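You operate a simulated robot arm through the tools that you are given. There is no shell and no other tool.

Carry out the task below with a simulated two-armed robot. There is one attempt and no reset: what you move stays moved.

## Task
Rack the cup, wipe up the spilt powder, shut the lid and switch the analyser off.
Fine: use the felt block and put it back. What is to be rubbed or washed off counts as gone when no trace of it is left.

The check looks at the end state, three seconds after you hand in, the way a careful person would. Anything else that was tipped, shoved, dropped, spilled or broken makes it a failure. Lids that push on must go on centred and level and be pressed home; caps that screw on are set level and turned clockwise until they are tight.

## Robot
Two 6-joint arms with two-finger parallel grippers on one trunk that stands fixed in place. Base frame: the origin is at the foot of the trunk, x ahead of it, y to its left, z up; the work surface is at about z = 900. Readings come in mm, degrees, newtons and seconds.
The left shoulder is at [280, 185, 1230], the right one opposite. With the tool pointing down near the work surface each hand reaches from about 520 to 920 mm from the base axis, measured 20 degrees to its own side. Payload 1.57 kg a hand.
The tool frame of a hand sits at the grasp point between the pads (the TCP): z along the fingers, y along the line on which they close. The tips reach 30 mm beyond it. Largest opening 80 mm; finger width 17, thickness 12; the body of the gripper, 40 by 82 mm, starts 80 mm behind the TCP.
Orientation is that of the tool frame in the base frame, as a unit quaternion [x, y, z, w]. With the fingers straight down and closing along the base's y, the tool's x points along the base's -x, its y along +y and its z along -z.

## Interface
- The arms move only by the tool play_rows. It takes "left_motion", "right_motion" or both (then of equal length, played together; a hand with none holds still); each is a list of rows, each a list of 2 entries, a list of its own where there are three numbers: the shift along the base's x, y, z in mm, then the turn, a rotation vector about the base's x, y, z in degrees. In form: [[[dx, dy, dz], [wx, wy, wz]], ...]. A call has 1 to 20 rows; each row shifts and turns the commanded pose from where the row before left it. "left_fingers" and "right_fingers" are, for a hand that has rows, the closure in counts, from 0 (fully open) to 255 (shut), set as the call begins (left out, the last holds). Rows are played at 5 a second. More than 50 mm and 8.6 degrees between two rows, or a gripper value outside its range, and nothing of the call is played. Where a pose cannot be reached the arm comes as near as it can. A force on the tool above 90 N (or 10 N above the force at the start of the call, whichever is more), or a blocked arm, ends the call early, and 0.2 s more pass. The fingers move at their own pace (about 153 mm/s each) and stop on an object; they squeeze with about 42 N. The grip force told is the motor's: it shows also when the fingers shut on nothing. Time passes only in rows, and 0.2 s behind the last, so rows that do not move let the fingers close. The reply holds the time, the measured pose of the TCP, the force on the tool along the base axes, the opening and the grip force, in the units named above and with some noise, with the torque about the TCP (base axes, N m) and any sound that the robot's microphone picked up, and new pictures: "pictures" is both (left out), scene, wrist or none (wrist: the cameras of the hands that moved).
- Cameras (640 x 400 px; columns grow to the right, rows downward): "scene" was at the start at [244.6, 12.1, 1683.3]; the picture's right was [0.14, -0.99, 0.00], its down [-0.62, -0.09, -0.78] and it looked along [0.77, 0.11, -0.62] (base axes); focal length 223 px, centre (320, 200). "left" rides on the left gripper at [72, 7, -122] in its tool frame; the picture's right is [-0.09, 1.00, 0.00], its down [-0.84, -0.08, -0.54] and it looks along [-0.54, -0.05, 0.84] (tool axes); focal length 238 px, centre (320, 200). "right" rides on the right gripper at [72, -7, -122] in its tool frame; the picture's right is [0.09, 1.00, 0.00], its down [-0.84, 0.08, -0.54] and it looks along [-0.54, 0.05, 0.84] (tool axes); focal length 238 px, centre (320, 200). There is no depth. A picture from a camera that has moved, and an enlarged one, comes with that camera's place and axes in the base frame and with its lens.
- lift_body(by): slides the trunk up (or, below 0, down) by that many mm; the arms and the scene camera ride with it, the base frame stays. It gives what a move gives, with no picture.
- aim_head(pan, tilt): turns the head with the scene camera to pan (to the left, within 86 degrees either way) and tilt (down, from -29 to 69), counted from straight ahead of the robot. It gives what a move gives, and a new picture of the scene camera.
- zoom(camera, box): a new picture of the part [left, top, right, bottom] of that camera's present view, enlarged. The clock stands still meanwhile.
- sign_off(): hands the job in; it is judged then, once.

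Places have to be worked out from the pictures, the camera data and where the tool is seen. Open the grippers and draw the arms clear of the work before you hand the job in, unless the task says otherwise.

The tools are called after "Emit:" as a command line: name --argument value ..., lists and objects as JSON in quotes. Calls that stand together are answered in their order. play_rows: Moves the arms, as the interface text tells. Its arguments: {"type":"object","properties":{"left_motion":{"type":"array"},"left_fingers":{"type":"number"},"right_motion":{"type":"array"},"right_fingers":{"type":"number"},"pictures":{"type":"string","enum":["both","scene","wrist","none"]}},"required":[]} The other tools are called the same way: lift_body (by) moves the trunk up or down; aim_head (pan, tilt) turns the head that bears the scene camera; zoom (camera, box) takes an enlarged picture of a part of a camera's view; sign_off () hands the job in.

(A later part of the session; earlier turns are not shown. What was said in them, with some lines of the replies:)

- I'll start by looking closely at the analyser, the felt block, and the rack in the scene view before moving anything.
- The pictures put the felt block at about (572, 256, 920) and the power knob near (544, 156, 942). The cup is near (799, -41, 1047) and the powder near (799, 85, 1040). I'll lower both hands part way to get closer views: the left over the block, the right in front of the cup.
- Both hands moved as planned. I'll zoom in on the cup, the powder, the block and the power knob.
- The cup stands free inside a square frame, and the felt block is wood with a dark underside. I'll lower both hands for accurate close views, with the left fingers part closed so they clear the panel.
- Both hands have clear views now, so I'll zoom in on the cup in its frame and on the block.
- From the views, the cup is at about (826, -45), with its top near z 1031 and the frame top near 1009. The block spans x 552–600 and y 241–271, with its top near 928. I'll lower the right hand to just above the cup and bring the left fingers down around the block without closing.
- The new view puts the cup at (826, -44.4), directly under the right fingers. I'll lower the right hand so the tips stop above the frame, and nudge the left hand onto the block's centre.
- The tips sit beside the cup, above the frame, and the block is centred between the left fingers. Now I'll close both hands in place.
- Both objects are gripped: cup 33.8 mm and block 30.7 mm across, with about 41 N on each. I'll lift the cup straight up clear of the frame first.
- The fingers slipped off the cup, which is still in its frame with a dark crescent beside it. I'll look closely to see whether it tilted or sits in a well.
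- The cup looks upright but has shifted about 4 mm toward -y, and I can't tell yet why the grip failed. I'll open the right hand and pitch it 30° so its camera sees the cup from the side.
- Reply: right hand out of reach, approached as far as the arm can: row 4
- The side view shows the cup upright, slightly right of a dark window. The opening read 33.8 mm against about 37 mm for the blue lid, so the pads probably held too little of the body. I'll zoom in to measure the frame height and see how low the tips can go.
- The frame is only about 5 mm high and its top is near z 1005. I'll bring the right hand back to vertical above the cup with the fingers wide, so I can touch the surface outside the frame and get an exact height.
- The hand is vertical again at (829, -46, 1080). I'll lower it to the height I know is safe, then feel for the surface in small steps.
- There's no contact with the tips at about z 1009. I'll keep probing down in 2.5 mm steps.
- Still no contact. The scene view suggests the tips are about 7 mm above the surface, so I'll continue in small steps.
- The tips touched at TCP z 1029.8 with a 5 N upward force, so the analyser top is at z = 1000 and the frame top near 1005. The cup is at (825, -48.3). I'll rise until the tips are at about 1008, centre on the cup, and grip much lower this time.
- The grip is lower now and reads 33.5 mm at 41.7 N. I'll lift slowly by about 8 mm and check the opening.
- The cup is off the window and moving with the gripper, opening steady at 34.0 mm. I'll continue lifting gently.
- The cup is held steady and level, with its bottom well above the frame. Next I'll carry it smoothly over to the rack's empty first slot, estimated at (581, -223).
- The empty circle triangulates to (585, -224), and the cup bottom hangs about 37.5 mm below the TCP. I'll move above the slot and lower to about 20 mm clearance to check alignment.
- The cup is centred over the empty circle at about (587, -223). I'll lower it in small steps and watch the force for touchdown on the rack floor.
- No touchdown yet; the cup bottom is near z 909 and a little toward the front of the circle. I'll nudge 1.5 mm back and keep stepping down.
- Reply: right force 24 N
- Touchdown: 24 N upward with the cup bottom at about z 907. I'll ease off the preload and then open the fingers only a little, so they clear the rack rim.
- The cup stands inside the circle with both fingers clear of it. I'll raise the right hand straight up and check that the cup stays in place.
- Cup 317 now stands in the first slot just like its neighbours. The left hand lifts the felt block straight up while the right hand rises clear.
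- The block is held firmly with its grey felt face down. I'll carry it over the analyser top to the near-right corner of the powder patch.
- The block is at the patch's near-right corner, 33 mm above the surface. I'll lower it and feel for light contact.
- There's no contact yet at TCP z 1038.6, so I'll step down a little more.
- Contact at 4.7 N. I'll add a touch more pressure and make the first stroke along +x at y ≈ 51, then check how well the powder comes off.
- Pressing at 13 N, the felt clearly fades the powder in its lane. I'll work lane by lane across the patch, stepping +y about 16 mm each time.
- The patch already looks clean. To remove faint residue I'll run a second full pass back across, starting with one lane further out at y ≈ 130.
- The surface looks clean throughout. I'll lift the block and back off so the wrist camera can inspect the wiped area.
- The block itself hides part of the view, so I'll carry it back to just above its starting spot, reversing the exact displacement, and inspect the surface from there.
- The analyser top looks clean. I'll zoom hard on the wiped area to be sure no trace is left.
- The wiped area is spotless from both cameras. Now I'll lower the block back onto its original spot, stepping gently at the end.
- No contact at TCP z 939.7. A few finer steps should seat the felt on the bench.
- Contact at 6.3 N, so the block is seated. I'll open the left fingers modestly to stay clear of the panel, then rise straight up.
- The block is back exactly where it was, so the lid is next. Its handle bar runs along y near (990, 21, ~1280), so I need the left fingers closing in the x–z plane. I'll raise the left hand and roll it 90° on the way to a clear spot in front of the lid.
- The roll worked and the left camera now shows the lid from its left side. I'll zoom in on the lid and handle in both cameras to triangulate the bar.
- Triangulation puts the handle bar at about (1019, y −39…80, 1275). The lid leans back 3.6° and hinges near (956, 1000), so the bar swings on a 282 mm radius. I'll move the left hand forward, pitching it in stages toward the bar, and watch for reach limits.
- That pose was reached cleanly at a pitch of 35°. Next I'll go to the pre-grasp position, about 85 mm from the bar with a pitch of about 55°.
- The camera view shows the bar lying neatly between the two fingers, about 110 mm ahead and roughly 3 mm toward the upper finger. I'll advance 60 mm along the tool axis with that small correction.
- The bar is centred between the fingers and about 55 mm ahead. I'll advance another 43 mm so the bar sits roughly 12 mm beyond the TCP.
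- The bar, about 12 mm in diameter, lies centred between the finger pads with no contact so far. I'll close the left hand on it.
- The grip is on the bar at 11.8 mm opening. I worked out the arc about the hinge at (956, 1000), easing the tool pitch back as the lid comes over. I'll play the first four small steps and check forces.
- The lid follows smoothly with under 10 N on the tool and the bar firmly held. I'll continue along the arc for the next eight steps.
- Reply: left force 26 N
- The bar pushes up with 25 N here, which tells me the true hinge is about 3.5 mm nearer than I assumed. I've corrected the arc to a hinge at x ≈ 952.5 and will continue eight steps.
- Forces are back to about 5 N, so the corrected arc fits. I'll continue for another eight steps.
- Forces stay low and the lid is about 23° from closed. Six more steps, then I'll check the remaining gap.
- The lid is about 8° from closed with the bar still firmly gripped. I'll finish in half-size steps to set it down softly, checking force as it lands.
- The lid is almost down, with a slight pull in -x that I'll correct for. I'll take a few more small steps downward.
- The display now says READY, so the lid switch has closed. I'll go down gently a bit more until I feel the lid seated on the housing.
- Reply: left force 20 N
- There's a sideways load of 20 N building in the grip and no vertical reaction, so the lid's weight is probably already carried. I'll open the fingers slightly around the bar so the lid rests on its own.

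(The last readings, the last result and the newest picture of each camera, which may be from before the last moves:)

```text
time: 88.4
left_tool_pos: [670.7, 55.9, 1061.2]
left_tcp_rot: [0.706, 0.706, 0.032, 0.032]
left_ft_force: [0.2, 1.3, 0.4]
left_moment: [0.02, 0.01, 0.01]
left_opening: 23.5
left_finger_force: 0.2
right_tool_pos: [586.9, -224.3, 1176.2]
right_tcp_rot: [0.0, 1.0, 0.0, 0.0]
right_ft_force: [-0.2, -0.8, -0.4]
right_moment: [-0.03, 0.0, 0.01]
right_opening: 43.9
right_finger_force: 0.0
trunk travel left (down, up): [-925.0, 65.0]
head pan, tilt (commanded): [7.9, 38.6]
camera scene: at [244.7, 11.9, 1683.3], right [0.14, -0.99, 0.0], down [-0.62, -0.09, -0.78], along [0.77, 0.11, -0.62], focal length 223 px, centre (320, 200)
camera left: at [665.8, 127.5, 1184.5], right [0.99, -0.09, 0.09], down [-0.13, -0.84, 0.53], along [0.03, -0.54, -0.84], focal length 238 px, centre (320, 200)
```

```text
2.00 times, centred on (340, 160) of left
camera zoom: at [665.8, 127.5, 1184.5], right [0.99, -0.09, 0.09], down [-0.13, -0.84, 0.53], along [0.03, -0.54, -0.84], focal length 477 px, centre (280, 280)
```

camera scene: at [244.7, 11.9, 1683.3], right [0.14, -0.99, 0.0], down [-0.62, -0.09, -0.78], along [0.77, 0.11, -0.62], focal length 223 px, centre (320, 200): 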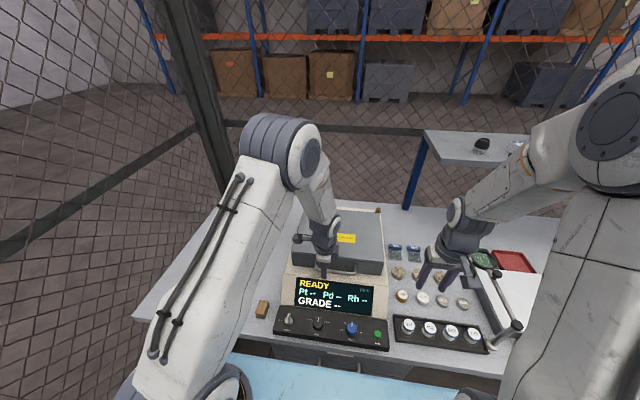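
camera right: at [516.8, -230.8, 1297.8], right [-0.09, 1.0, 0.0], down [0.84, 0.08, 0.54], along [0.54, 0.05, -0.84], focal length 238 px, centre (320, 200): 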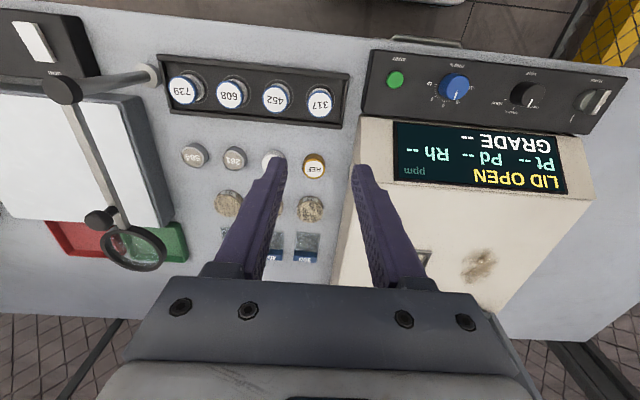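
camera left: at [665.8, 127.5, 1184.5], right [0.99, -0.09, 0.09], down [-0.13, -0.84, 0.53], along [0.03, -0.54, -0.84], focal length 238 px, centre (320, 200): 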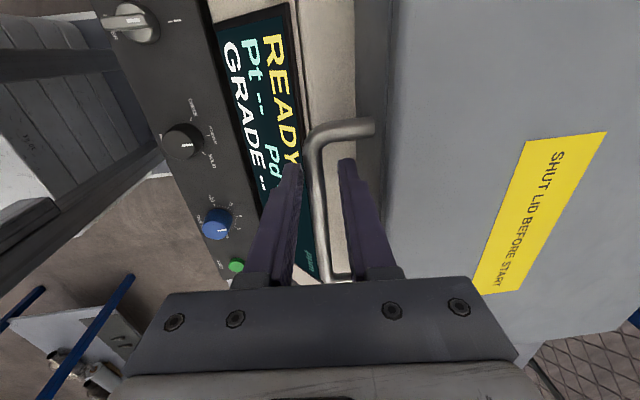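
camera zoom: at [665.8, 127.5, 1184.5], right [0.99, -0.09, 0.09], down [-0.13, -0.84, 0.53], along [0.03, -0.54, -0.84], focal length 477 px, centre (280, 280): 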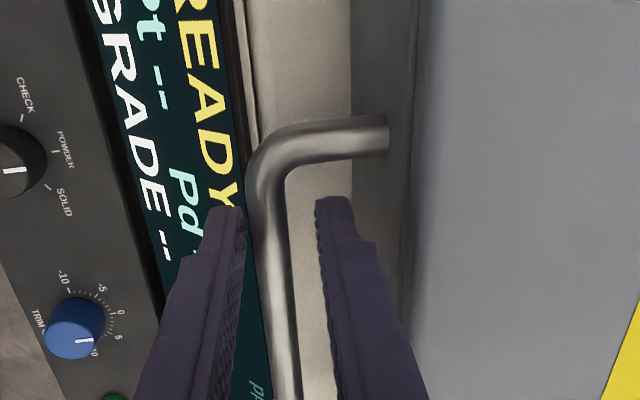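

The lid settled the last few millimetres onto the housing and the display still reads READY. I'll withdraw the open fingers straight up off the bar.

Emit:
play_rows --left_motion '[[[-0.5, 0, 8], [0, 0, 0]], [[-1, 0, 15], [0, 0, 0]], [[-1.5, 0, 25], [0, 0, 0]], [[-2, 0, 35], [0, 0, 0]], [[0, 0, 35], [0, 2, 0]]]' --pictures "both"

Emit:
zoom --camera "scene" --box '[270, 190, 410, 310]'

Emit:
zoom --camera "left" --box '[220, 20, 460, 220]'

```text
time: 89.6
left_tool_pos: [665.2, 54.7, 1180.6]
left_tcp_rot: [0.707, 0.706, 0.018, 0.018]
left_ft_force: [0.7, -1.2, -0.4]
left_moment: [0.0, 0.02, 0.02]
left_opening: 23.6
left_finger_force: 0.1
right_tool_pos: [587.8, -224.7, 1176.4]
right_tcp_rot: [-0.001, 1.0, 0.0, 0.0]
right_ft_force: [0.0, 0.2, -0.2]
right_moment: [0.0, -0.01, -0.02]
right_opening: 43.9
right_finger_force: 0.0
trunk travel left (down, up): [-925.0, 65.0]
head pan, tilt (commanded): [7.9, 38.6]
camera scene: at [244.6, 12.0, 1683.3], right [0.14, -0.99, 0.0], down [-0.62, -0.09, -0.78], along [0.77, 0.11, -0.62], focal length 223 px, centre (320, 200)
camera left: at [664.3, 127.4, 1303.5], right [0.99, -0.09, 0.05], down [-0.11, -0.84, 0.54], along [-0.01, -0.54, -0.84], focal length 238 px, centre (320, 200)
```

scene: 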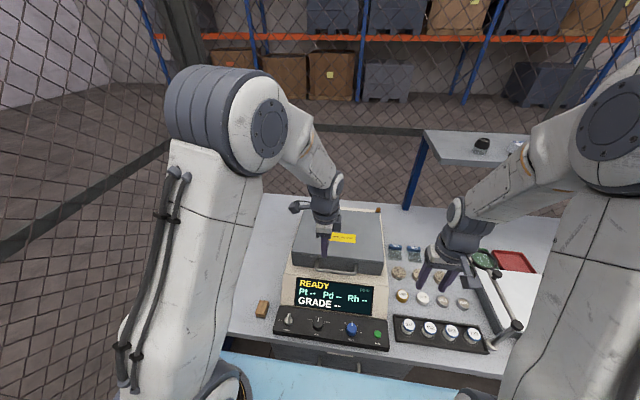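
left: 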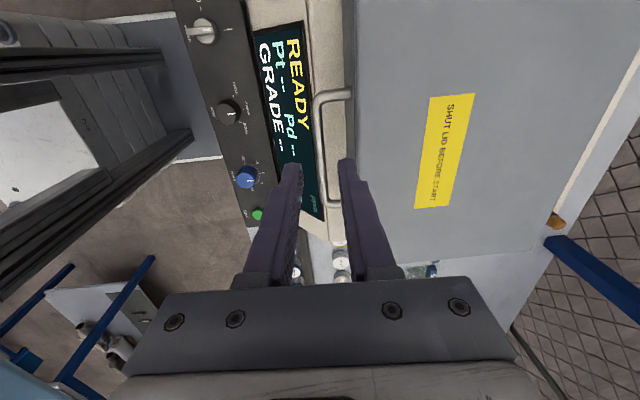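

```text
3.33 times, centred on (340, 250) of scene
camera zoom: at [244.6, 12.0, 1683.3], right [0.14, -0.99, 0.0], down [-0.62, -0.09, -0.78], along [0.77, 0.11, -0.62], focal length 744 px, centre (253, 33)
```

zoom: 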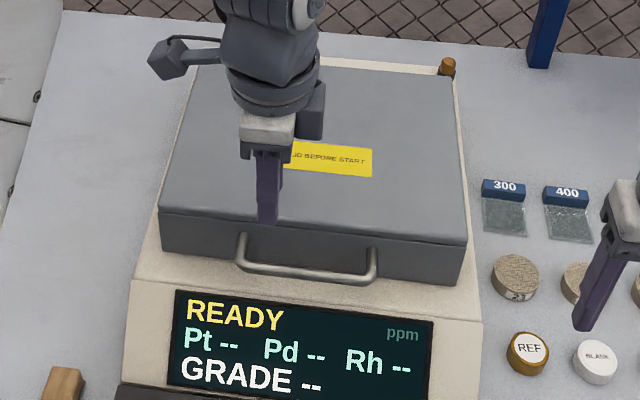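

```text
2.00 times, centred on (340, 120) of left
camera zoom: at [664.3, 127.4, 1303.5], right [0.99, -0.09, 0.05], down [-0.11, -0.84, 0.54], along [-0.01, -0.54, -0.84], focal length 477 px, centre (280, 360)
```

zoom: 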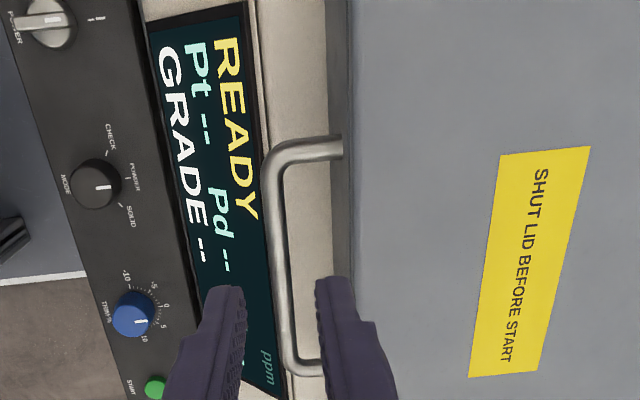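

The lid is shut flat with the handle in front, and the display reads READY. For the power knob at about (545.5, 153) I'll level the left hand, roll it back so it closes along y, and move above the knob for a close look.

Emit:
play_rows --left_motion '[[[-5, 4, 0], [0, 2.9, 0]], [[-9.5, 8, -8], [0, 0, 7.5]], [[-9.5, 8, -8], [0, 0, 7.5]], [[-9.5, 8, -8], [0, 0, 7.5]], [[-9.5, 8, -8], [0, 0, 7.5]], [[-9.5, 8, -8], [0, 0, 7.5]], [[-9.5, 8, -8], [0, 0, 7.5]], [[-9.5, 8, -8], [0, 0, 7.5]], [[-9.5, 8, -8], [0, 0, 7.5]], [[-9.5, 8, -8], [0, 0, 7.5]], [[-9.5, 8, -8], [0, 0, 7.5]], [[-9.5, 8, -8], [0, 0, 7.5]], [[-10, 6, -12], [0, 0, 7.5]]]' --left_fingers 150 --pictures "both"

Emit:
zoom --camera "left" --box '[230, 60, 410, 200]'

Emit:
zoom --camera "scene" --box '[270, 190, 410, 310]'

```text
time: 92.4
left_tool_pos: [546.8, 155.0, 1078.5]
left_tcp_rot: [-0.001, 1.0, 0.002, 0.001]
left_ft_force: [0.3, 0.1, -0.2]
left_moment: [-0.03, 0.0, 0.05]
left_opening: 33.0
left_finger_force: 0.1
right_tool_pos: [587.3, -224.3, 1175.6]
right_tcp_rot: [-0.001, 1.0, 0.0, 0.001]
right_ft_force: [0.0, -0.1, -0.1]
right_moment: [-0.01, 0.0, 0.04]
right_opening: 43.7
right_finger_force: 0.0
trunk travel left (down, up): [-925.0, 65.0]
head pan, tilt (commanded): [7.9, 38.6]
camera scene: at [244.6, 12.1, 1683.3], right [0.14, -0.99, 0.0], down [-0.62, -0.09, -0.78], along [0.77, 0.11, -0.62], focal length 223 px, centre (320, 200)
camera left: at [473.6, 160.4, 1201.5], right [0.09, 1.0, 0.0], down [0.84, -0.08, 0.54], along [0.54, -0.04, -0.84], focal length 238 px, centre (320, 200)
```

scene: 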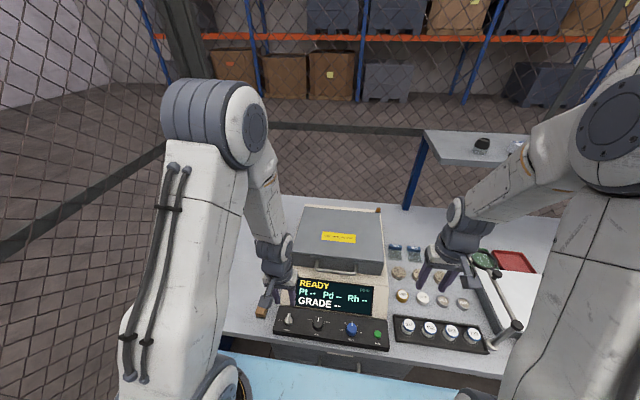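
left: 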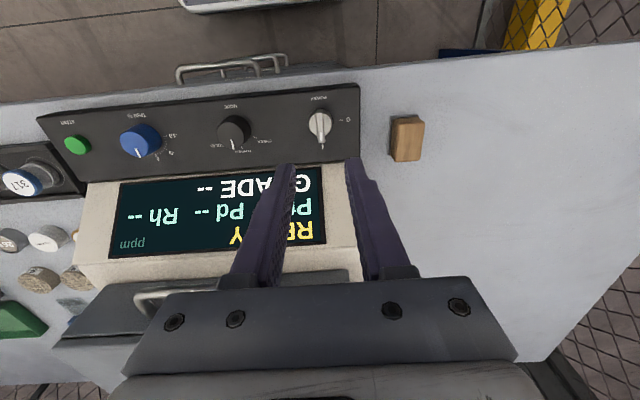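

```text
2.86 times, centred on (320, 130) of left
camera zoom: at [473.6, 160.4, 1201.5], right [0.09, 1.0, 0.0], down [0.84, -0.08, 0.54], along [0.54, -0.04, -0.84], focal length 681 px, centre (320, 400)
```

zoom: 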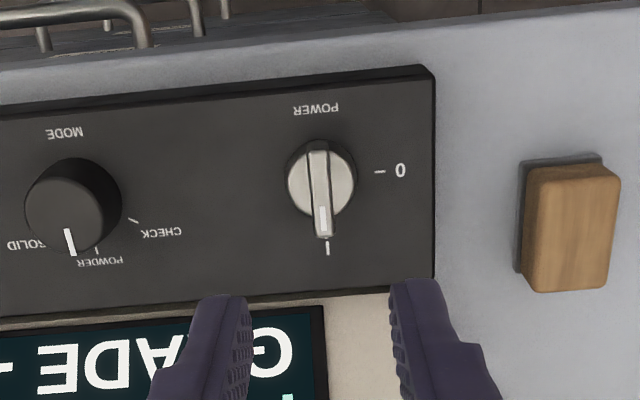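

```text
3.33 times, centred on (340, 250) of scene
camera zoom: at [244.6, 12.1, 1683.3], right [0.14, -0.99, 0.0], down [-0.62, -0.09, -0.78], along [0.77, 0.11, -0.62], focal length 744 px, centre (253, 33)
```

zoom: 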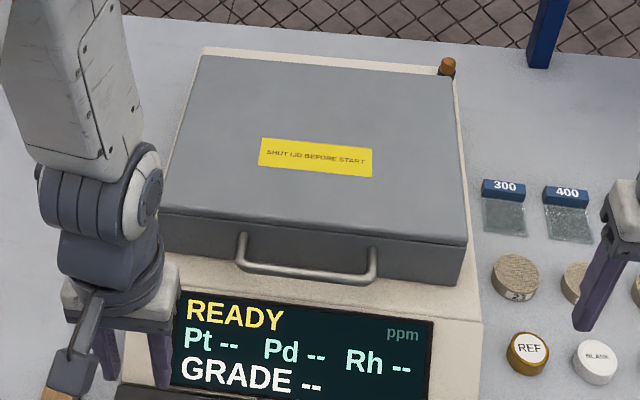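

The lid is fully shut and the power lever points at I, with 0 toward +y, a counterclockwise quarter turn. Before gripping, I'll test up here that the wrist can roll +90° from this pose.

Emit:
play_rows --left_motion '[[[0, 0, 0], [0, 0, 8]], [[0, 0, 0], [0, 0, 8]], [[0, 0, 0], [0, 0, 8]], [[0, 0, 0], [0, 0, 8]], [[0, 0, 0], [0, 0, 8]], [[0, 0, 0], [0, 0, 8]], [[0, 0, 0], [0, 0, 8]], [[0, 0, 0], [0, 0, 8]], [[0, 0, 0], [0, 0, 8]], [[0, 0, 0], [0, 0, 8]], [[0, 0, 0], [0, 0, 8]], [[0, 0, 0], [0, 0, 7]]]' --pictures "none"

```text
time: 95.0
left_tool_pos: [546.0, 154.0, 1078.8]
left_tcp_rot: [0.739, -0.674, -0.001, 0.002]
left_ft_force: [0.2, -0.1, 0.5]
left_moment: [-0.03, 0.01, -0.01]
left_opening: 32.8
left_finger_force: 0.0
right_tool_pos: [588.4, -224.8, 1177.4]
right_tcp_rot: [0.0, 1.0, 0.0, 0.001]
right_ft_force: [0.5, 0.0, 0.2]
right_moment: [-0.02, 0.03, 0.02]
right_opening: 43.8
right_finger_force: 0.1
trunk travel left (down, up): [-925.0, 65.0]
head pan, tilt (commanded): [7.9, 38.6]
```

The wrist reaches +95° without trouble. I'll roll back and descend to just above the knob.

Emit:
play_rows --left_motion '[[[0, 0, 0], [0, 0, -8]], [[0, 0, 0], [0, 0, -8]], [[0, 0, 0], [0, 0, -8]], [[0, 0, 0], [0, 0, -8]], [[0, 0, 0], [0, 0, -8]], [[0, 0, 0], [0, 0, -8]], [[0, 0, 0], [0, 0, -8]], [[0, 0, 0], [0, 0, -8]], [[0, 0, -20], [0, 0, -8]], [[0, 0, -22], [0, 0, -8]], [[0, 0, -22], [0, 0, -8]], [[0, 0, -22], [0, 0, -7]]]' --pictures "wrist"

Emit:
zoom --camera "left" --box '[240, 60, 400, 200]'

Emit:
zoom --camera "scene" --box '[260, 290, 340, 350]'

```text
time: 97.6
left_tool_pos: [546.2, 152.9, 992.6]
left_tcp_rot: [0.001, 1.0, 0.002, 0.0]
left_ft_force: [0.1, 0.0, 0.1]
left_moment: [-0.01, 0.02, -0.01]
left_opening: 33.1
left_finger_force: 0.1
right_tool_pos: [587.9, -224.7, 1175.4]
right_tcp_rot: [0.0, 1.0, 0.0, 0.0]
right_ft_force: [-0.5, -1.0, -0.4]
right_moment: [-0.01, 0.01, -0.01]
right_opening: 43.8
right_finger_force: 0.1
trunk travel left (down, up): [-925.0, 65.0]
head pan, tilt (commanded): [7.9, 38.6]
camera left: at [474.2, 160.0, 1115.7], right [0.09, 1.0, 0.0], down [0.84, -0.08, 0.54], along [0.54, -0.05, -0.84], focal length 238 px, centre (320, 200)
```

left: 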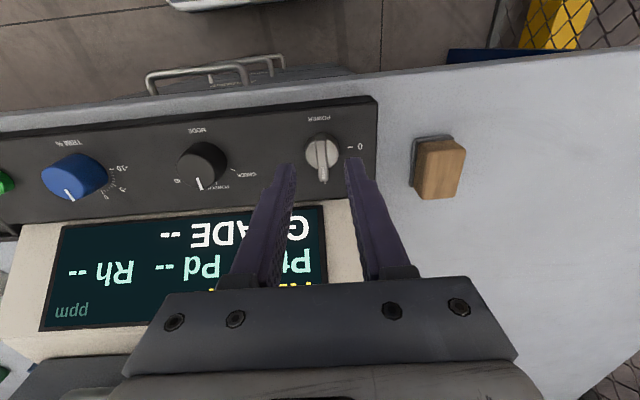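

```text
2.86 times, centred on (320, 130) of left
camera zoom: at [474.2, 160.0, 1115.7], right [0.09, 1.0, 0.0], down [0.84, -0.08, 0.54], along [0.54, -0.05, -0.84], focal length 681 px, centre (320, 400)
```

zoom: 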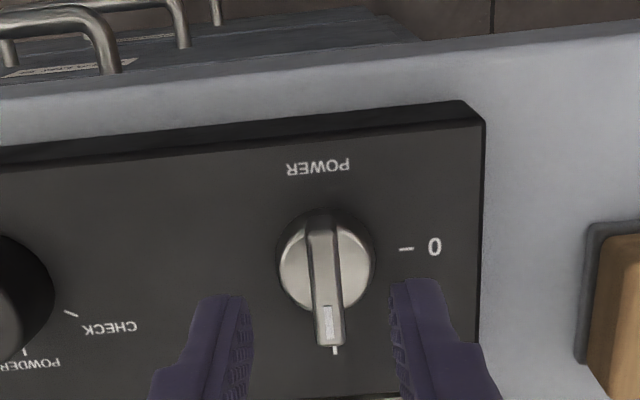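

```text
6.67 times, centred on (300, 320) of scene
camera zoom: at [244.6, 12.0, 1683.3], right [0.14, -0.99, 0.0], down [-0.62, -0.09, -0.78], along [0.77, 0.11, -0.62], focal length 1488 px, centre (453, -600)
```

zoom: 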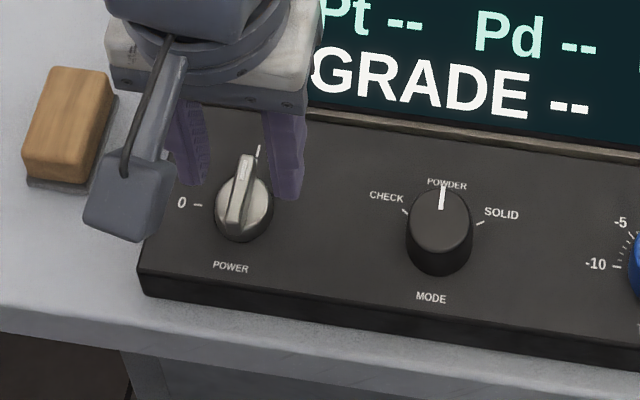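

The knob's bar top triangulates to (544.7, 154.6, 951), and the tips are now at about 962. I'll centre over it and lower so the tips straddle the bar while staying above the round base.

Emit:
play_rows --left_motion '[[[-1, 1.6, 0], [0, 0, 0]], [[0, 0, -8], [0, 0, 0]], [[0, 0, -7], [0, 0, 0]], [[0, 0, -5], [0, 0, 0]], [[0, 0, 0], [0, 0, 0]]]' --pictures "wrist"

Emit:
zoom --camera "left" --box '[240, 80, 400, 220]'

Emit:
zoom --camera "scene" --box '[260, 290, 340, 350]'

```text
time: 98.8
left_tool_pos: [544.7, 155.4, 973.1]
left_tcp_rot: [-0.001, 1.0, 0.003, 0.0]
left_ft_force: [-0.2, 0.3, -0.4]
left_moment: [-0.03, -0.02, 0.02]
left_opening: 33.0
left_finger_force: 0.0
right_tool_pos: [588.3, -224.2, 1176.6]
right_tcp_rot: [0.0, 1.0, 0.0, 0.0]
right_ft_force: [-0.1, -0.9, -0.1]
right_moment: [0.01, -0.01, -0.01]
right_opening: 43.9
right_finger_force: 0.1
trunk travel left (down, up): [-925.0, 65.0]
head pan, tilt (commanded): [7.9, 38.6]
camera left: at [473.0, 161.7, 1095.6], right [0.09, 1.0, 0.0], down [0.84, -0.08, 0.54], along [0.54, -0.05, -0.84], focal length 238 px, centre (320, 200)
```

left: 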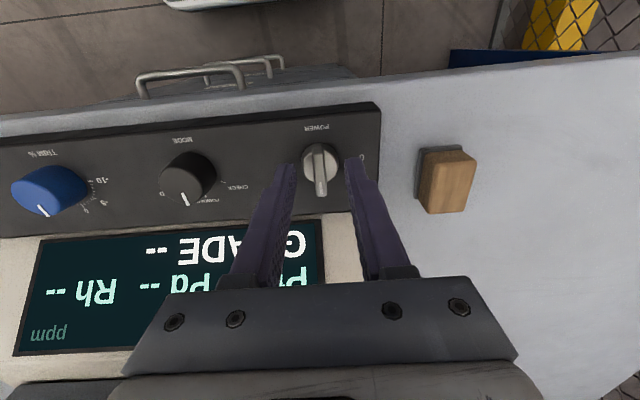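

```text
2.86 times, centred on (320, 150) of left
camera zoom: at [473.0, 161.7, 1095.6], right [0.09, 1.0, 0.0], down [0.84, -0.08, 0.54], along [0.54, -0.05, -0.84], focal length 681 px, centre (320, 343)
```

zoom: 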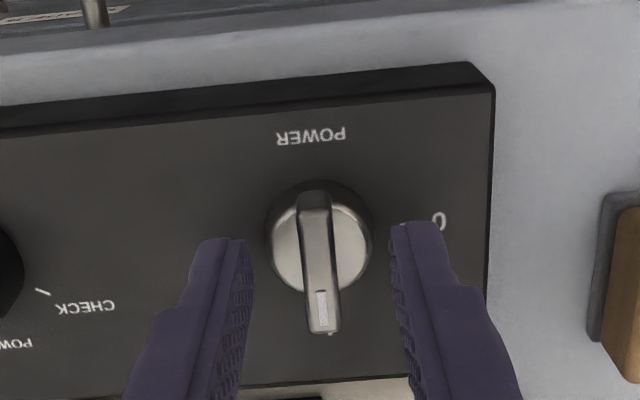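

```text
6.67 times, centred on (300, 320) of scene
camera zoom: at [244.7, 12.0, 1683.3], right [0.14, -0.99, 0.0], down [-0.62, -0.09, -0.78], along [0.77, 0.11, -0.62], focal length 1488 px, centre (453, -600)
```

zoom: 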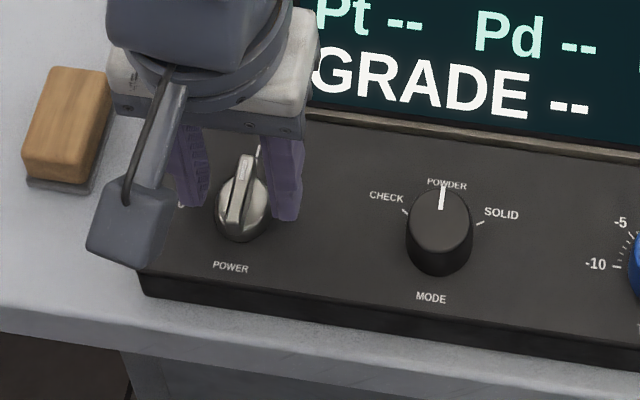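

The lever bar is centred between the fingers with no contact. I'll close on it.

Emit:
play_rows --left_motion '[[[0, 0, 0], [0, 0, 0]], [[0, 0, 0], [0, 0, 0]], [[0, 0, 0], [0, 0, 0]]]' --left_fingers 255 --pictures "wrist"

Emit:
zoom --camera "left" --box '[240, 80, 400, 220]'

```text
time: 99.6
left_tool_pos: [545.4, 155.4, 973.4]
left_tcp_rot: [0.0, 1.0, 0.002, 0.0]
left_ft_force: [-0.1, -1.1, -1.8]
left_moment: [-0.21, -0.28, 0.01]
left_opening: 8.2
left_finger_force: 27.2
right_tool_pos: [587.0, -224.2, 1177.1]
right_tcp_rot: [0.001, 1.0, 0.0, 0.0]
right_ft_force: [-0.9, 1.0, 0.6]
right_moment: [0.0, -0.02, -0.02]
right_opening: 44.0
right_finger_force: 0.0
trunk travel left (down, up): [-925.0, 65.0]
head pan, tilt (commanded): [7.9, 38.6]
camera left: at [473.0, 161.6, 1095.6], right [0.09, 1.0, 0.0], down [0.84, -0.08, 0.54], along [0.54, -0.05, -0.84], focal length 238 px, centre (320, 200)
```

left: 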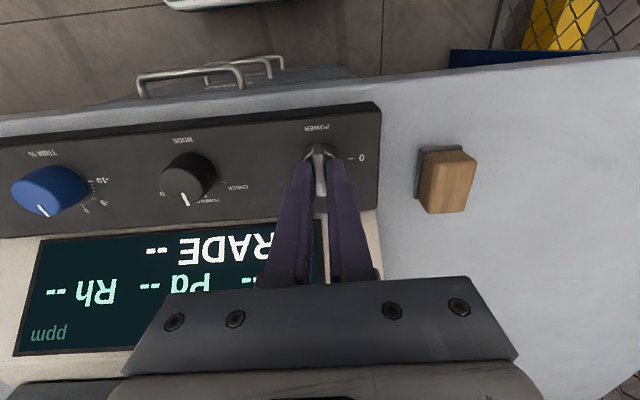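

```text
2.86 times, centred on (320, 150) of left
camera zoom: at [473.0, 161.6, 1095.6], right [0.09, 1.0, 0.0], down [0.84, -0.08, 0.54], along [0.54, -0.05, -0.84], focal length 681 px, centre (320, 343)
```

zoom: 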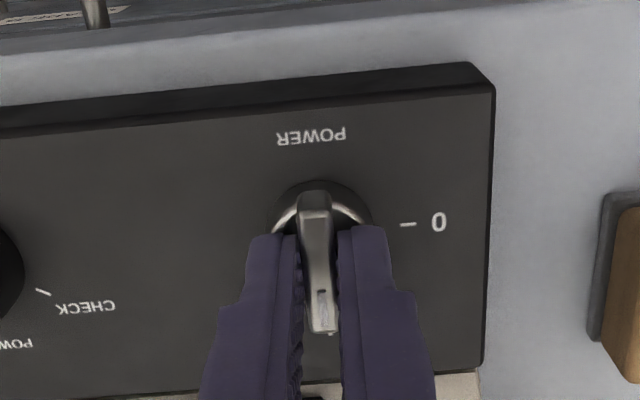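

The bar is held at 8.2 mm. I'll turn it counterclockwise by 24° first and check forces and that the knob follows.

Emit:
play_rows --left_motion '[[[0, 0, 0], [0, 0, 8]], [[0, 0, 0], [0, 0, 8]], [[0, 0, 0], [0, 0, 8]]]' --pictures "wrist"

Emit:
zoom --camera "scene" --box '[260, 280, 340, 350]'

```text
time: 100.4
left_tool_pos: [545.1, 155.7, 972.5]
left_tcp_rot: [-0.209, 0.978, 0.001, -0.001]
left_ft_force: [2.7, -7.5, -4.2]
left_moment: [-0.68, 0.62, 0.01]
left_opening: 7.9
left_finger_force: 27.3
right_tool_pos: [587.5, -224.9, 1176.4]
right_tcp_rot: [0.0, 1.0, 0.001, 0.0]
right_ft_force: [-0.1, -0.3, -0.1]
right_moment: [-0.03, 0.0, -0.02]
right_opening: 44.3
right_finger_force: 0.0
trunk travel left (down, up): [-925.0, 65.0]
head pan, tilt (commanded): [7.9, 38.6]
camera left: at [476.7, 131.9, 1095.6], right [-0.32, 0.95, 0.0], down [0.8, 0.27, 0.54], along [0.51, 0.18, -0.84], focal length 238 px, centre (320, 200)
```

left: 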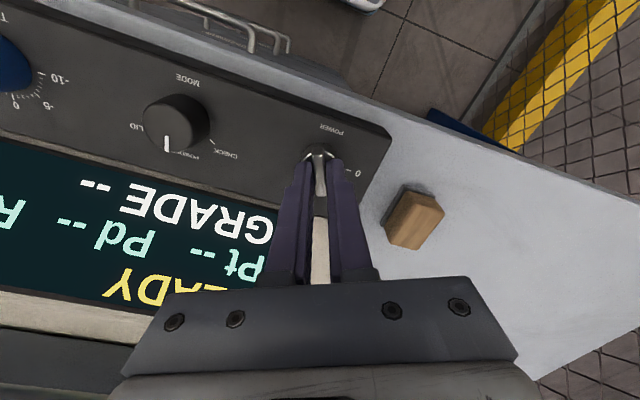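

```text
5.71 times, centred on (300, 315) of scene
camera zoom: at [245.1, 11.5, 1683.2], right [0.14, -0.99, 0.0], down [-0.62, -0.09, -0.78], along [0.77, 0.11, -0.62], focal length 1276 px, centre (434, -457)
```

zoom: 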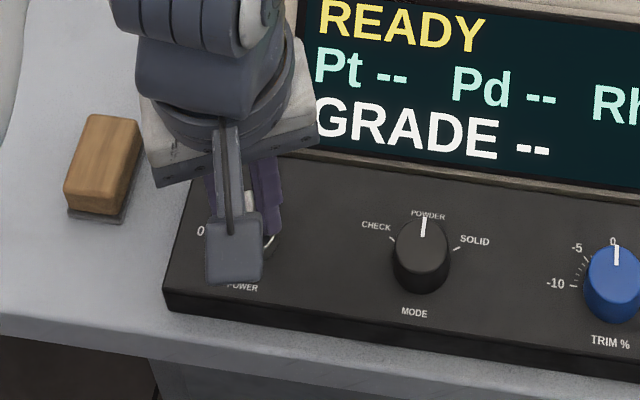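

The knob turns with the hand, with forces staying small. I'll continue the turn toward the 0 mark.

Emit:
play_rows --left_motion '[[[0, 0, 0], [0, 0, 8]], [[0, 0, 0], [0, 0, 8]], [[0, 0, 0], [0, 0, 8]], [[0, 0, 0], [0, 0, 8]], [[0, 0, 0], [0, 0, 8]], [[0, 0, 0], [0, 0, 8]], [[0, 0, 0], [0, 0, 8]], [[0, 0, 0], [0, 0, 8]], [[0, 0, 0], [0, 0, 2]]]' --pictures "both"

Emit:
zoom --camera "scene" --box '[260, 270, 380, 350]'

Emit:
zoom --camera "left" --box '[240, 80, 400, 220]'

```text
time: 102.4
left_tool_pos: [545.8, 155.8, 973.6]
left_tcp_rot: [0.708, -0.706, -0.002, 0.002]
left_ft_force: [3.0, -0.3, -23.1]
left_moment: [0.0, -0.33, -0.03]
left_opening: 7.9
left_finger_force: 27.2
right_tool_pos: [588.0, -225.1, 1176.3]
right_tcp_rot: [0.001, 1.0, 0.001, -0.001]
right_ft_force: [-0.3, -1.3, -1.2]
right_moment: [-0.04, -0.01, 0.0]
right_opening: 44.2
right_finger_force: 0.1
trunk travel left (down, up): [-925.0, 65.0]
head pan, tilt (commanded): [7.9, 38.6]
camera scene: at [245.8, 12.2, 1683.0], right [0.14, -0.99, 0.0], down [-0.62, -0.09, -0.78], along [0.77, 0.11, -0.62], focal length 223 px, centre (320, 200)
camera left: at [538.6, 84.2, 1095.7], right [-1.0, 0.09, 0.0], down [0.08, 0.84, 0.54], along [0.04, 0.54, -0.84], focal length 238 px, centre (320, 200)
```

scene: 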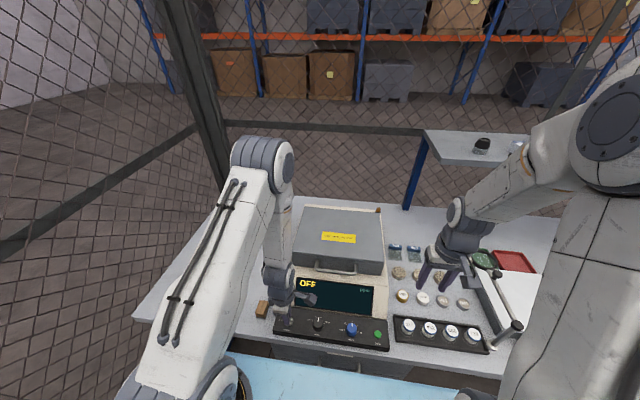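
left: 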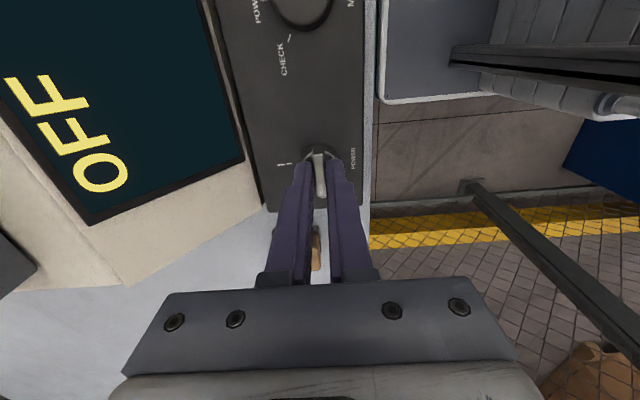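

```text
5.00 times, centred on (320, 310) of scene
camera zoom: at [245.8, 12.2, 1683.0], right [0.14, -0.99, 0.0], down [-0.62, -0.09, -0.78], along [0.77, 0.11, -0.62], focal length 1116 px, centre (320, -350)
```

zoom: 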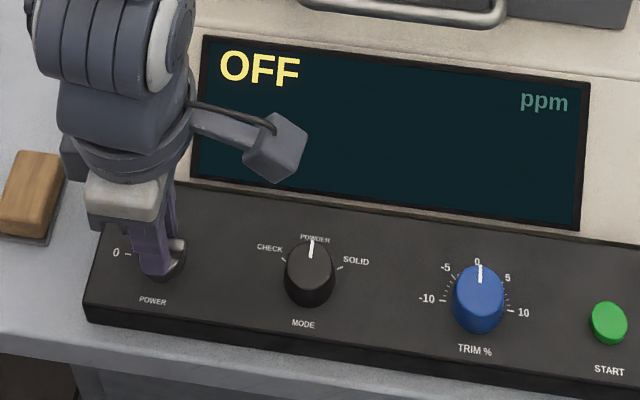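

```text
2.86 times, centred on (320, 150) of left
camera zoom: at [538.6, 84.2, 1095.7], right [-1.0, 0.09, 0.0], down [0.08, 0.84, 0.54], along [0.04, 0.54, -0.84], focal length 681 px, centre (320, 343)
```

zoom: 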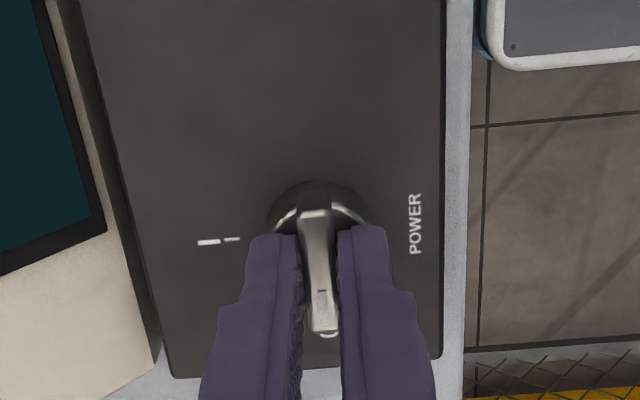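

The display reads OFF and the lever points at 0. I'll release the knob and rise straight up.

Emit:
play_rows --left_motion '[[[0, 0, 0], [0, 0, 0]], [[0, 0, 0], [0, 0, 0]], [[0, 0, 0], [0, 0, 0]]]' --left_fingers 165 --pictures "none"

Emit:
play_rows --left_motion '[[[0, 0, 6], [0, 0, 0]], [[0, 0, 15], [0, 0, 0]], [[0, 0, 25], [0, 0, 0]], [[0, 0, 40], [0, 0, 0]], [[0, 0, 45], [0, 0, 0]]]' --pictures "both"

Emit:
zoom --camera "left" --box '[220, 60, 420, 200]'

Emit:
zoom --camera "scene" --box '[240, 260, 400, 360]'

```text
time: 103.2
left_tool_pos: [544.7, 155.4, 973.2]
left_tcp_rot: [0.707, -0.707, -0.001, 0.0]
left_ft_force: [-0.3, 0.1, 0.2]
left_moment: [0.0, -0.01, 0.01]
left_opening: 28.3
left_finger_force: 0.1
right_tool_pos: [587.4, -224.2, 1176.2]
right_tcp_rot: [0.0, 1.0, 0.0, 0.0]
right_ft_force: [0.4, 0.1, 0.6]
right_moment: [-0.02, -0.02, -0.02]
right_opening: 43.8
right_finger_force: 0.0
trunk travel left (down, up): [-925.0, 65.0]
head pan, tilt (commanded): [7.9, 38.6]
```

```text
time: 104.4
left_tool_pos: [544.0, 155.1, 1105.5]
left_tcp_rot: [-0.707, 0.707, 0.003, -0.001]
left_ft_force: [-0.9, 0.2, -0.2]
left_moment: [0.02, 0.03, 0.06]
left_opening: 28.5
left_finger_force: 0.0
right_tool_pos: [587.4, -224.7, 1175.7]
right_tcp_rot: [0.0, 1.0, 0.001, 0.0]
right_ft_force: [-0.3, 0.6, -0.4]
right_moment: [0.01, 0.01, 0.03]
right_opening: 44.0
right_finger_force: 0.1
trunk travel left (down, up): [-925.0, 65.0]
head pan, tilt (commanded): [7.9, 38.6]
camera scene: at [244.6, 11.9, 1683.3], right [0.14, -0.99, 0.0], down [-0.62, -0.09, -0.78], along [0.77, 0.11, -0.62], focal length 223 px, centre (320, 200)
camera left: at [538.2, 84.1, 1228.0], right [-1.0, 0.09, 0.0], down [0.08, 0.84, 0.54], along [0.05, 0.54, -0.84], focal length 238 px, centre (320, 200)
```

scene: 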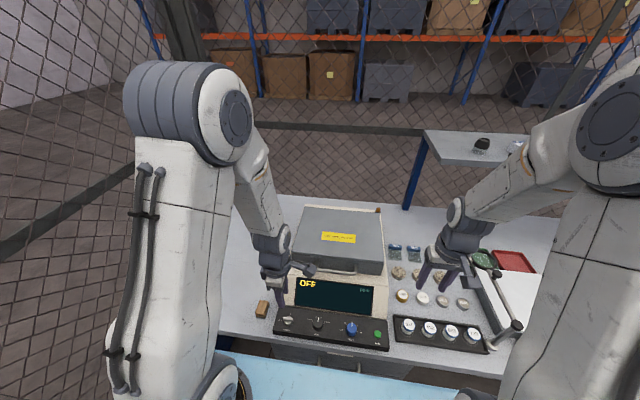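
left: 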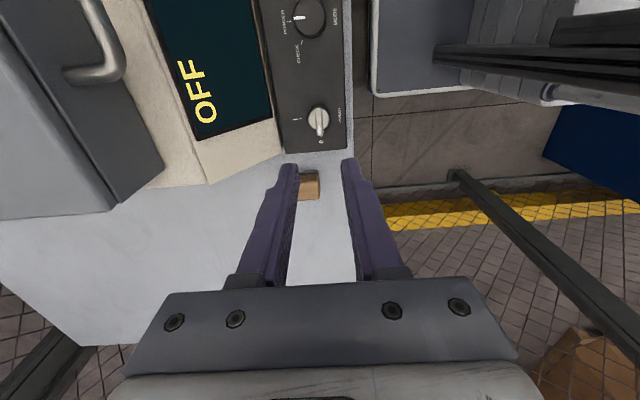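

```text
2.86 times, centred on (320, 130) of left
camera zoom: at [538.2, 84.1, 1228.0], right [-1.0, 0.09, 0.0], down [0.08, 0.84, 0.54], along [0.05, 0.54, -0.84], focal length 681 px, centre (320, 400)
```

zoom: 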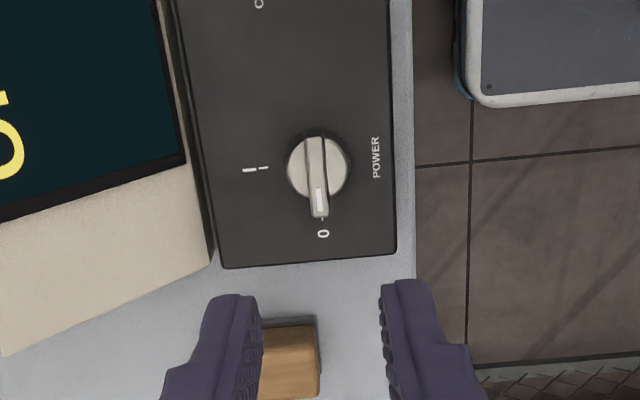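

```text
4.00 times, centred on (320, 310) of scene
camera zoom: at [244.6, 11.9, 1683.3], right [0.14, -0.99, 0.0], down [-0.62, -0.09, -0.78], along [0.77, 0.11, -0.62], focal length 893 px, centre (320, -240)
```

zoom: 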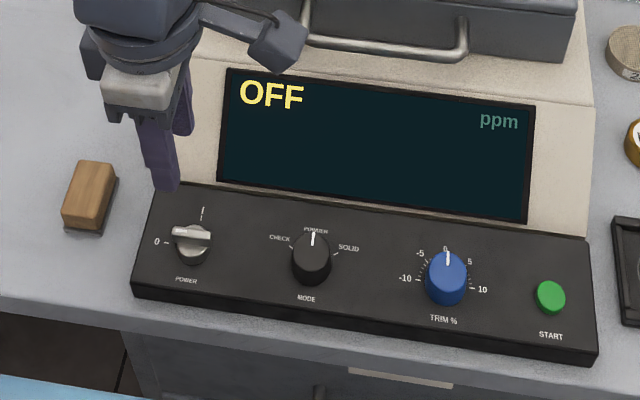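

The power lever sits exactly on 0 with MODE and TRIM untouched. I'll open both grippers fully and draw both arms up and away from the work.

Emit:
play_rows --left_motion '[[[0, 0, 30], [0, 0, 0]], [[0, 5, 35], [0, 0, -7.5]], [[0, 12, 35], [0, 0, -7.5]], [[0, 14, 35], [0, 0, -7.5]], [[0, 14, 35], [0, 0, -7.5]], [[0, 14, 35], [0, 0, -7.5]], [[0, 14, 35], [0, 0, -7.5]], [[0, 14, 30], [0, 0, -7.5]], [[0, 14, 30], [0, 0, -7.5]], [[-3, 14, 30], [0, 0, -7.5]], [[-3, 14, 30], [0, 0, -7.5]], [[-3, 10, 25], [0, 0, -7.5]], [[-3, 5, 20], [0, 0, -7.5]]]' --right_motion '[[[0, 0, 15], [0, 0, 0]], [[0, 0, 25], [0, 0, 0]], [[-2, -1, 28], [0, 0, 0]], [[-2, -1, 28], [0, 0, 0]], [[-2, -1, 28], [0, 0, 0]], [[-2, -1, 28], [0, 0, 0]], [[-2, -1, 28], [0, 0, 0]], [[-2, -1, 28], [0, 0, 0]], [[-2, -2, 28], [0, 0, 0]], [[-3, -2, 28], [0, 0, 0]], [[-3, -2, 25], [0, 0, 0]], [[-3, -2, 20], [0, 0, 0]], [[-3, -2, 12], [0, 0, 0]]]' --left_fingers 0 --right_fingers 0 --pictures "both"

Emit:
zoom --camera "scene" --box '[270, 190, 410, 310]'

Emit:
zoom --camera "scene" --box '[380, 240, 520, 360]'

Emit:
zoom --camera "scene" --box '[240, 260, 400, 360]'

```text
time: 107.2
left_tool_pos: [533.8, 300.2, 1509.6]
left_tcp_rot: [0.001, 1.0, 0.002, 0.0]
left_ft_force: [0.2, -0.1, -0.2]
left_moment: [0.02, 0.01, 0.02]
left_opening: 80.0
left_finger_force: 0.1
right_tool_pos: [561.7, -240.2, 1496.8]
right_tcp_rot: [-0.001, 1.0, 0.0, 0.0]
right_ft_force: [0.3, -0.5, -0.2]
right_moment: [-0.02, 0.0, -0.01]
right_opening: 80.1
right_finger_force: 0.1
trunk travel left (down, up): [-925.0, 65.0]
head pan, tilt (commanded): [7.9, 38.6]
camera scene: at [244.6, 12.0, 1683.3], right [0.14, -0.99, 0.0], down [-0.62, -0.09, -0.78], along [0.77, 0.11, -0.62], focal length 223 px, centre (320, 200)
camera right: at [490.4, -247.8, 1617.9], right [-0.09, 1.0, 0.0], down [0.84, 0.08, 0.54], along [0.54, 0.05, -0.84], focal length 238 px, centre (320, 200)
camera left: at [460.7, 306.3, 1631.9], right [0.09, 1.0, 0.0], down [0.84, -0.08, 0.54], along [0.54, -0.05, -0.84], focal length 238 px, centre (320, 200)
```

scene: 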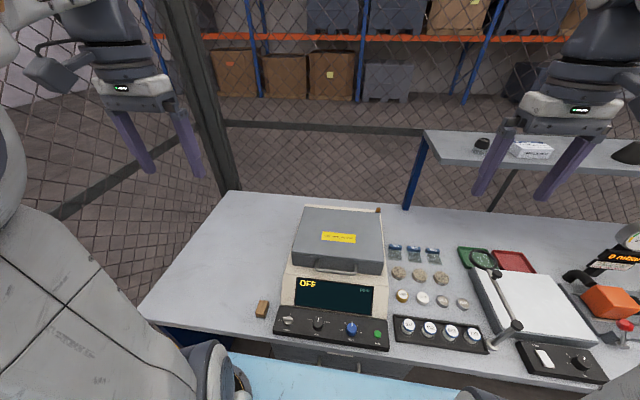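
right: 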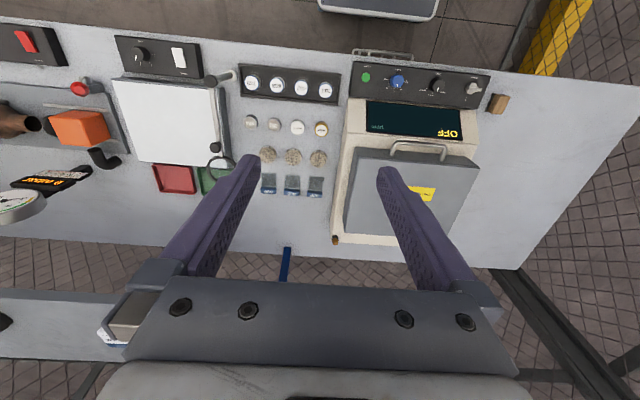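
left: 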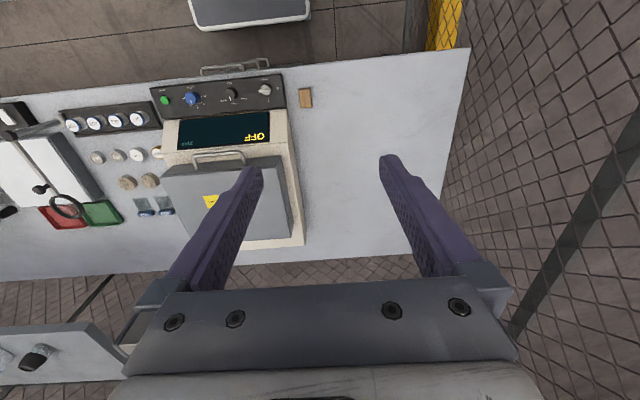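

```text
3.33 times, centred on (340, 250) of scene
camera zoom: at [244.6, 12.0, 1683.3], right [0.14, -0.99, 0.0], down [-0.62, -0.09, -0.78], along [0.77, 0.11, -0.62], focal length 744 px, centre (253, 33)
```

zoom: 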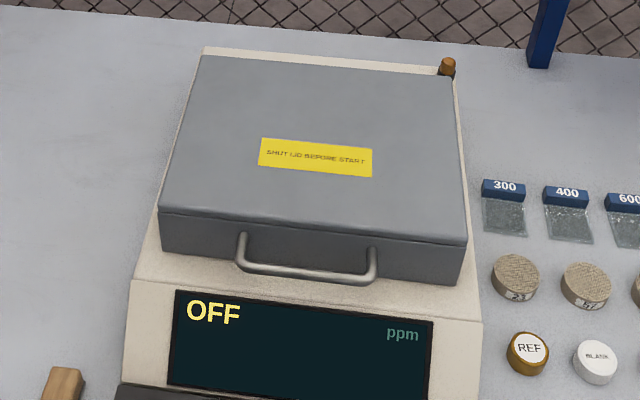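

```text
3.33 times, centred on (450, 300) of scene
camera zoom: at [244.6, 12.0, 1683.3], right [0.14, -0.99, 0.0], down [-0.62, -0.09, -0.78], along [0.77, 0.11, -0.62], focal length 744 px, centre (-113, -133)
```

zoom: 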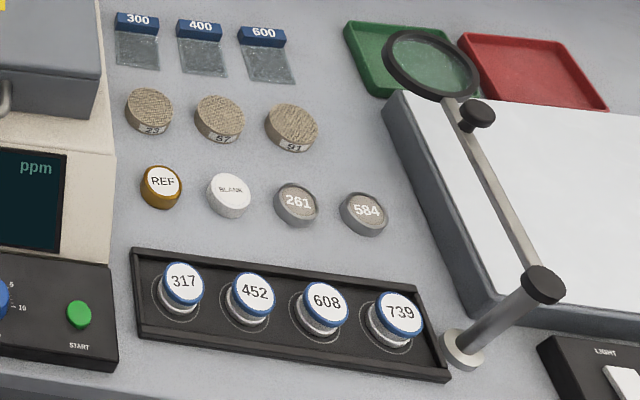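

```text
4.00 times, centred on (320, 310) of scene
camera zoom: at [244.6, 12.0, 1683.3], right [0.14, -0.99, 0.0], down [-0.62, -0.09, -0.78], along [0.77, 0.11, -0.62], focal length 893 px, centre (320, -240)
```

zoom: 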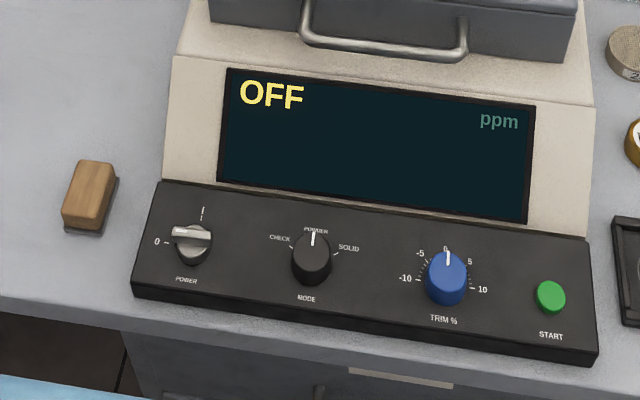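

Everything looks in place. One last close look at the lid's front edge to confirm there's no gap before I hand in.

Emit:
zoom --camera "scene" --box '[285, 245, 395, 285]'

Emit:
zoom --camera "left" --box '[150, 130, 310, 260]'

```text
5.82 times, centred on (340, 265) of scene
camera zoom: at [244.6, 12.0, 1683.3], right [0.14, -0.99, 0.0], down [-0.62, -0.09, -0.78], along [0.77, 0.11, -0.62], focal length 1299 px, centre (204, -178)
```

zoom: 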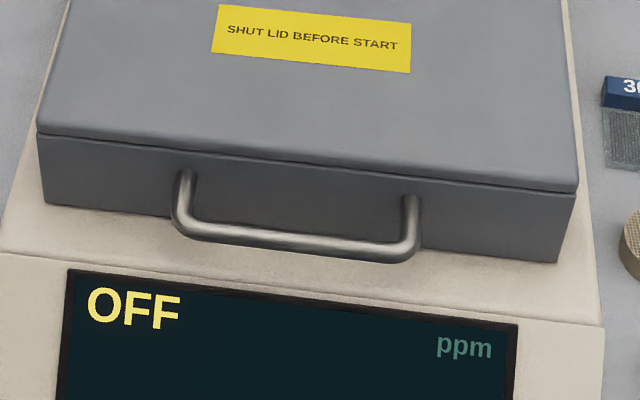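

```text
3.08 times, centred on (230, 195) of left
camera zoom: at [460.7, 306.3, 1631.9], right [0.09, 1.0, 0.0], down [0.84, -0.08, 0.54], along [0.54, -0.05, -0.84], focal length 733 px, centre (597, 215)
```

zoom: 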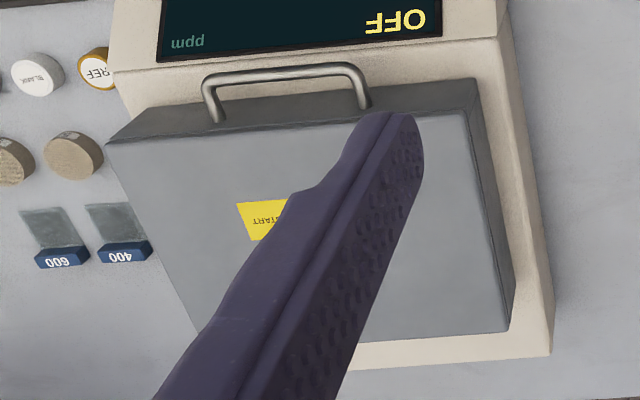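

The lid lies flat with no gap, the display reads OFF and cup 317 is in the rack. The wiped surface was spotless before the lid went down, the block is back in its place, and both arms are clear with grippers open. I'm handing the job in.

Emit:
sign_off

```text
The job is handed in.
```

The whole task is done and handed in; I haven't seen the check's verdict.

- **Cup:** 317 stands upright in the rack's first slot. The first grip slipped and nudged it about 4 mm in its frame, but it didn't tip, and the second, lower grip carried it cleanly.
- **Powder:** I wiped the patch twice with the felt block. No trace showed from two cameras before the lid went down.
- **Felt block:** It is back on its original spot, same place and orientation as far as the pictures show.
- **Lid:** It is shut flat with no visible gap. The display changed from LID OPEN to READY as it closed.
- **Analyser:** The power switch is on 0 and the display reads OFF. The other controls weren't touched.

Both grippers are open and the arms are clear of the bench.
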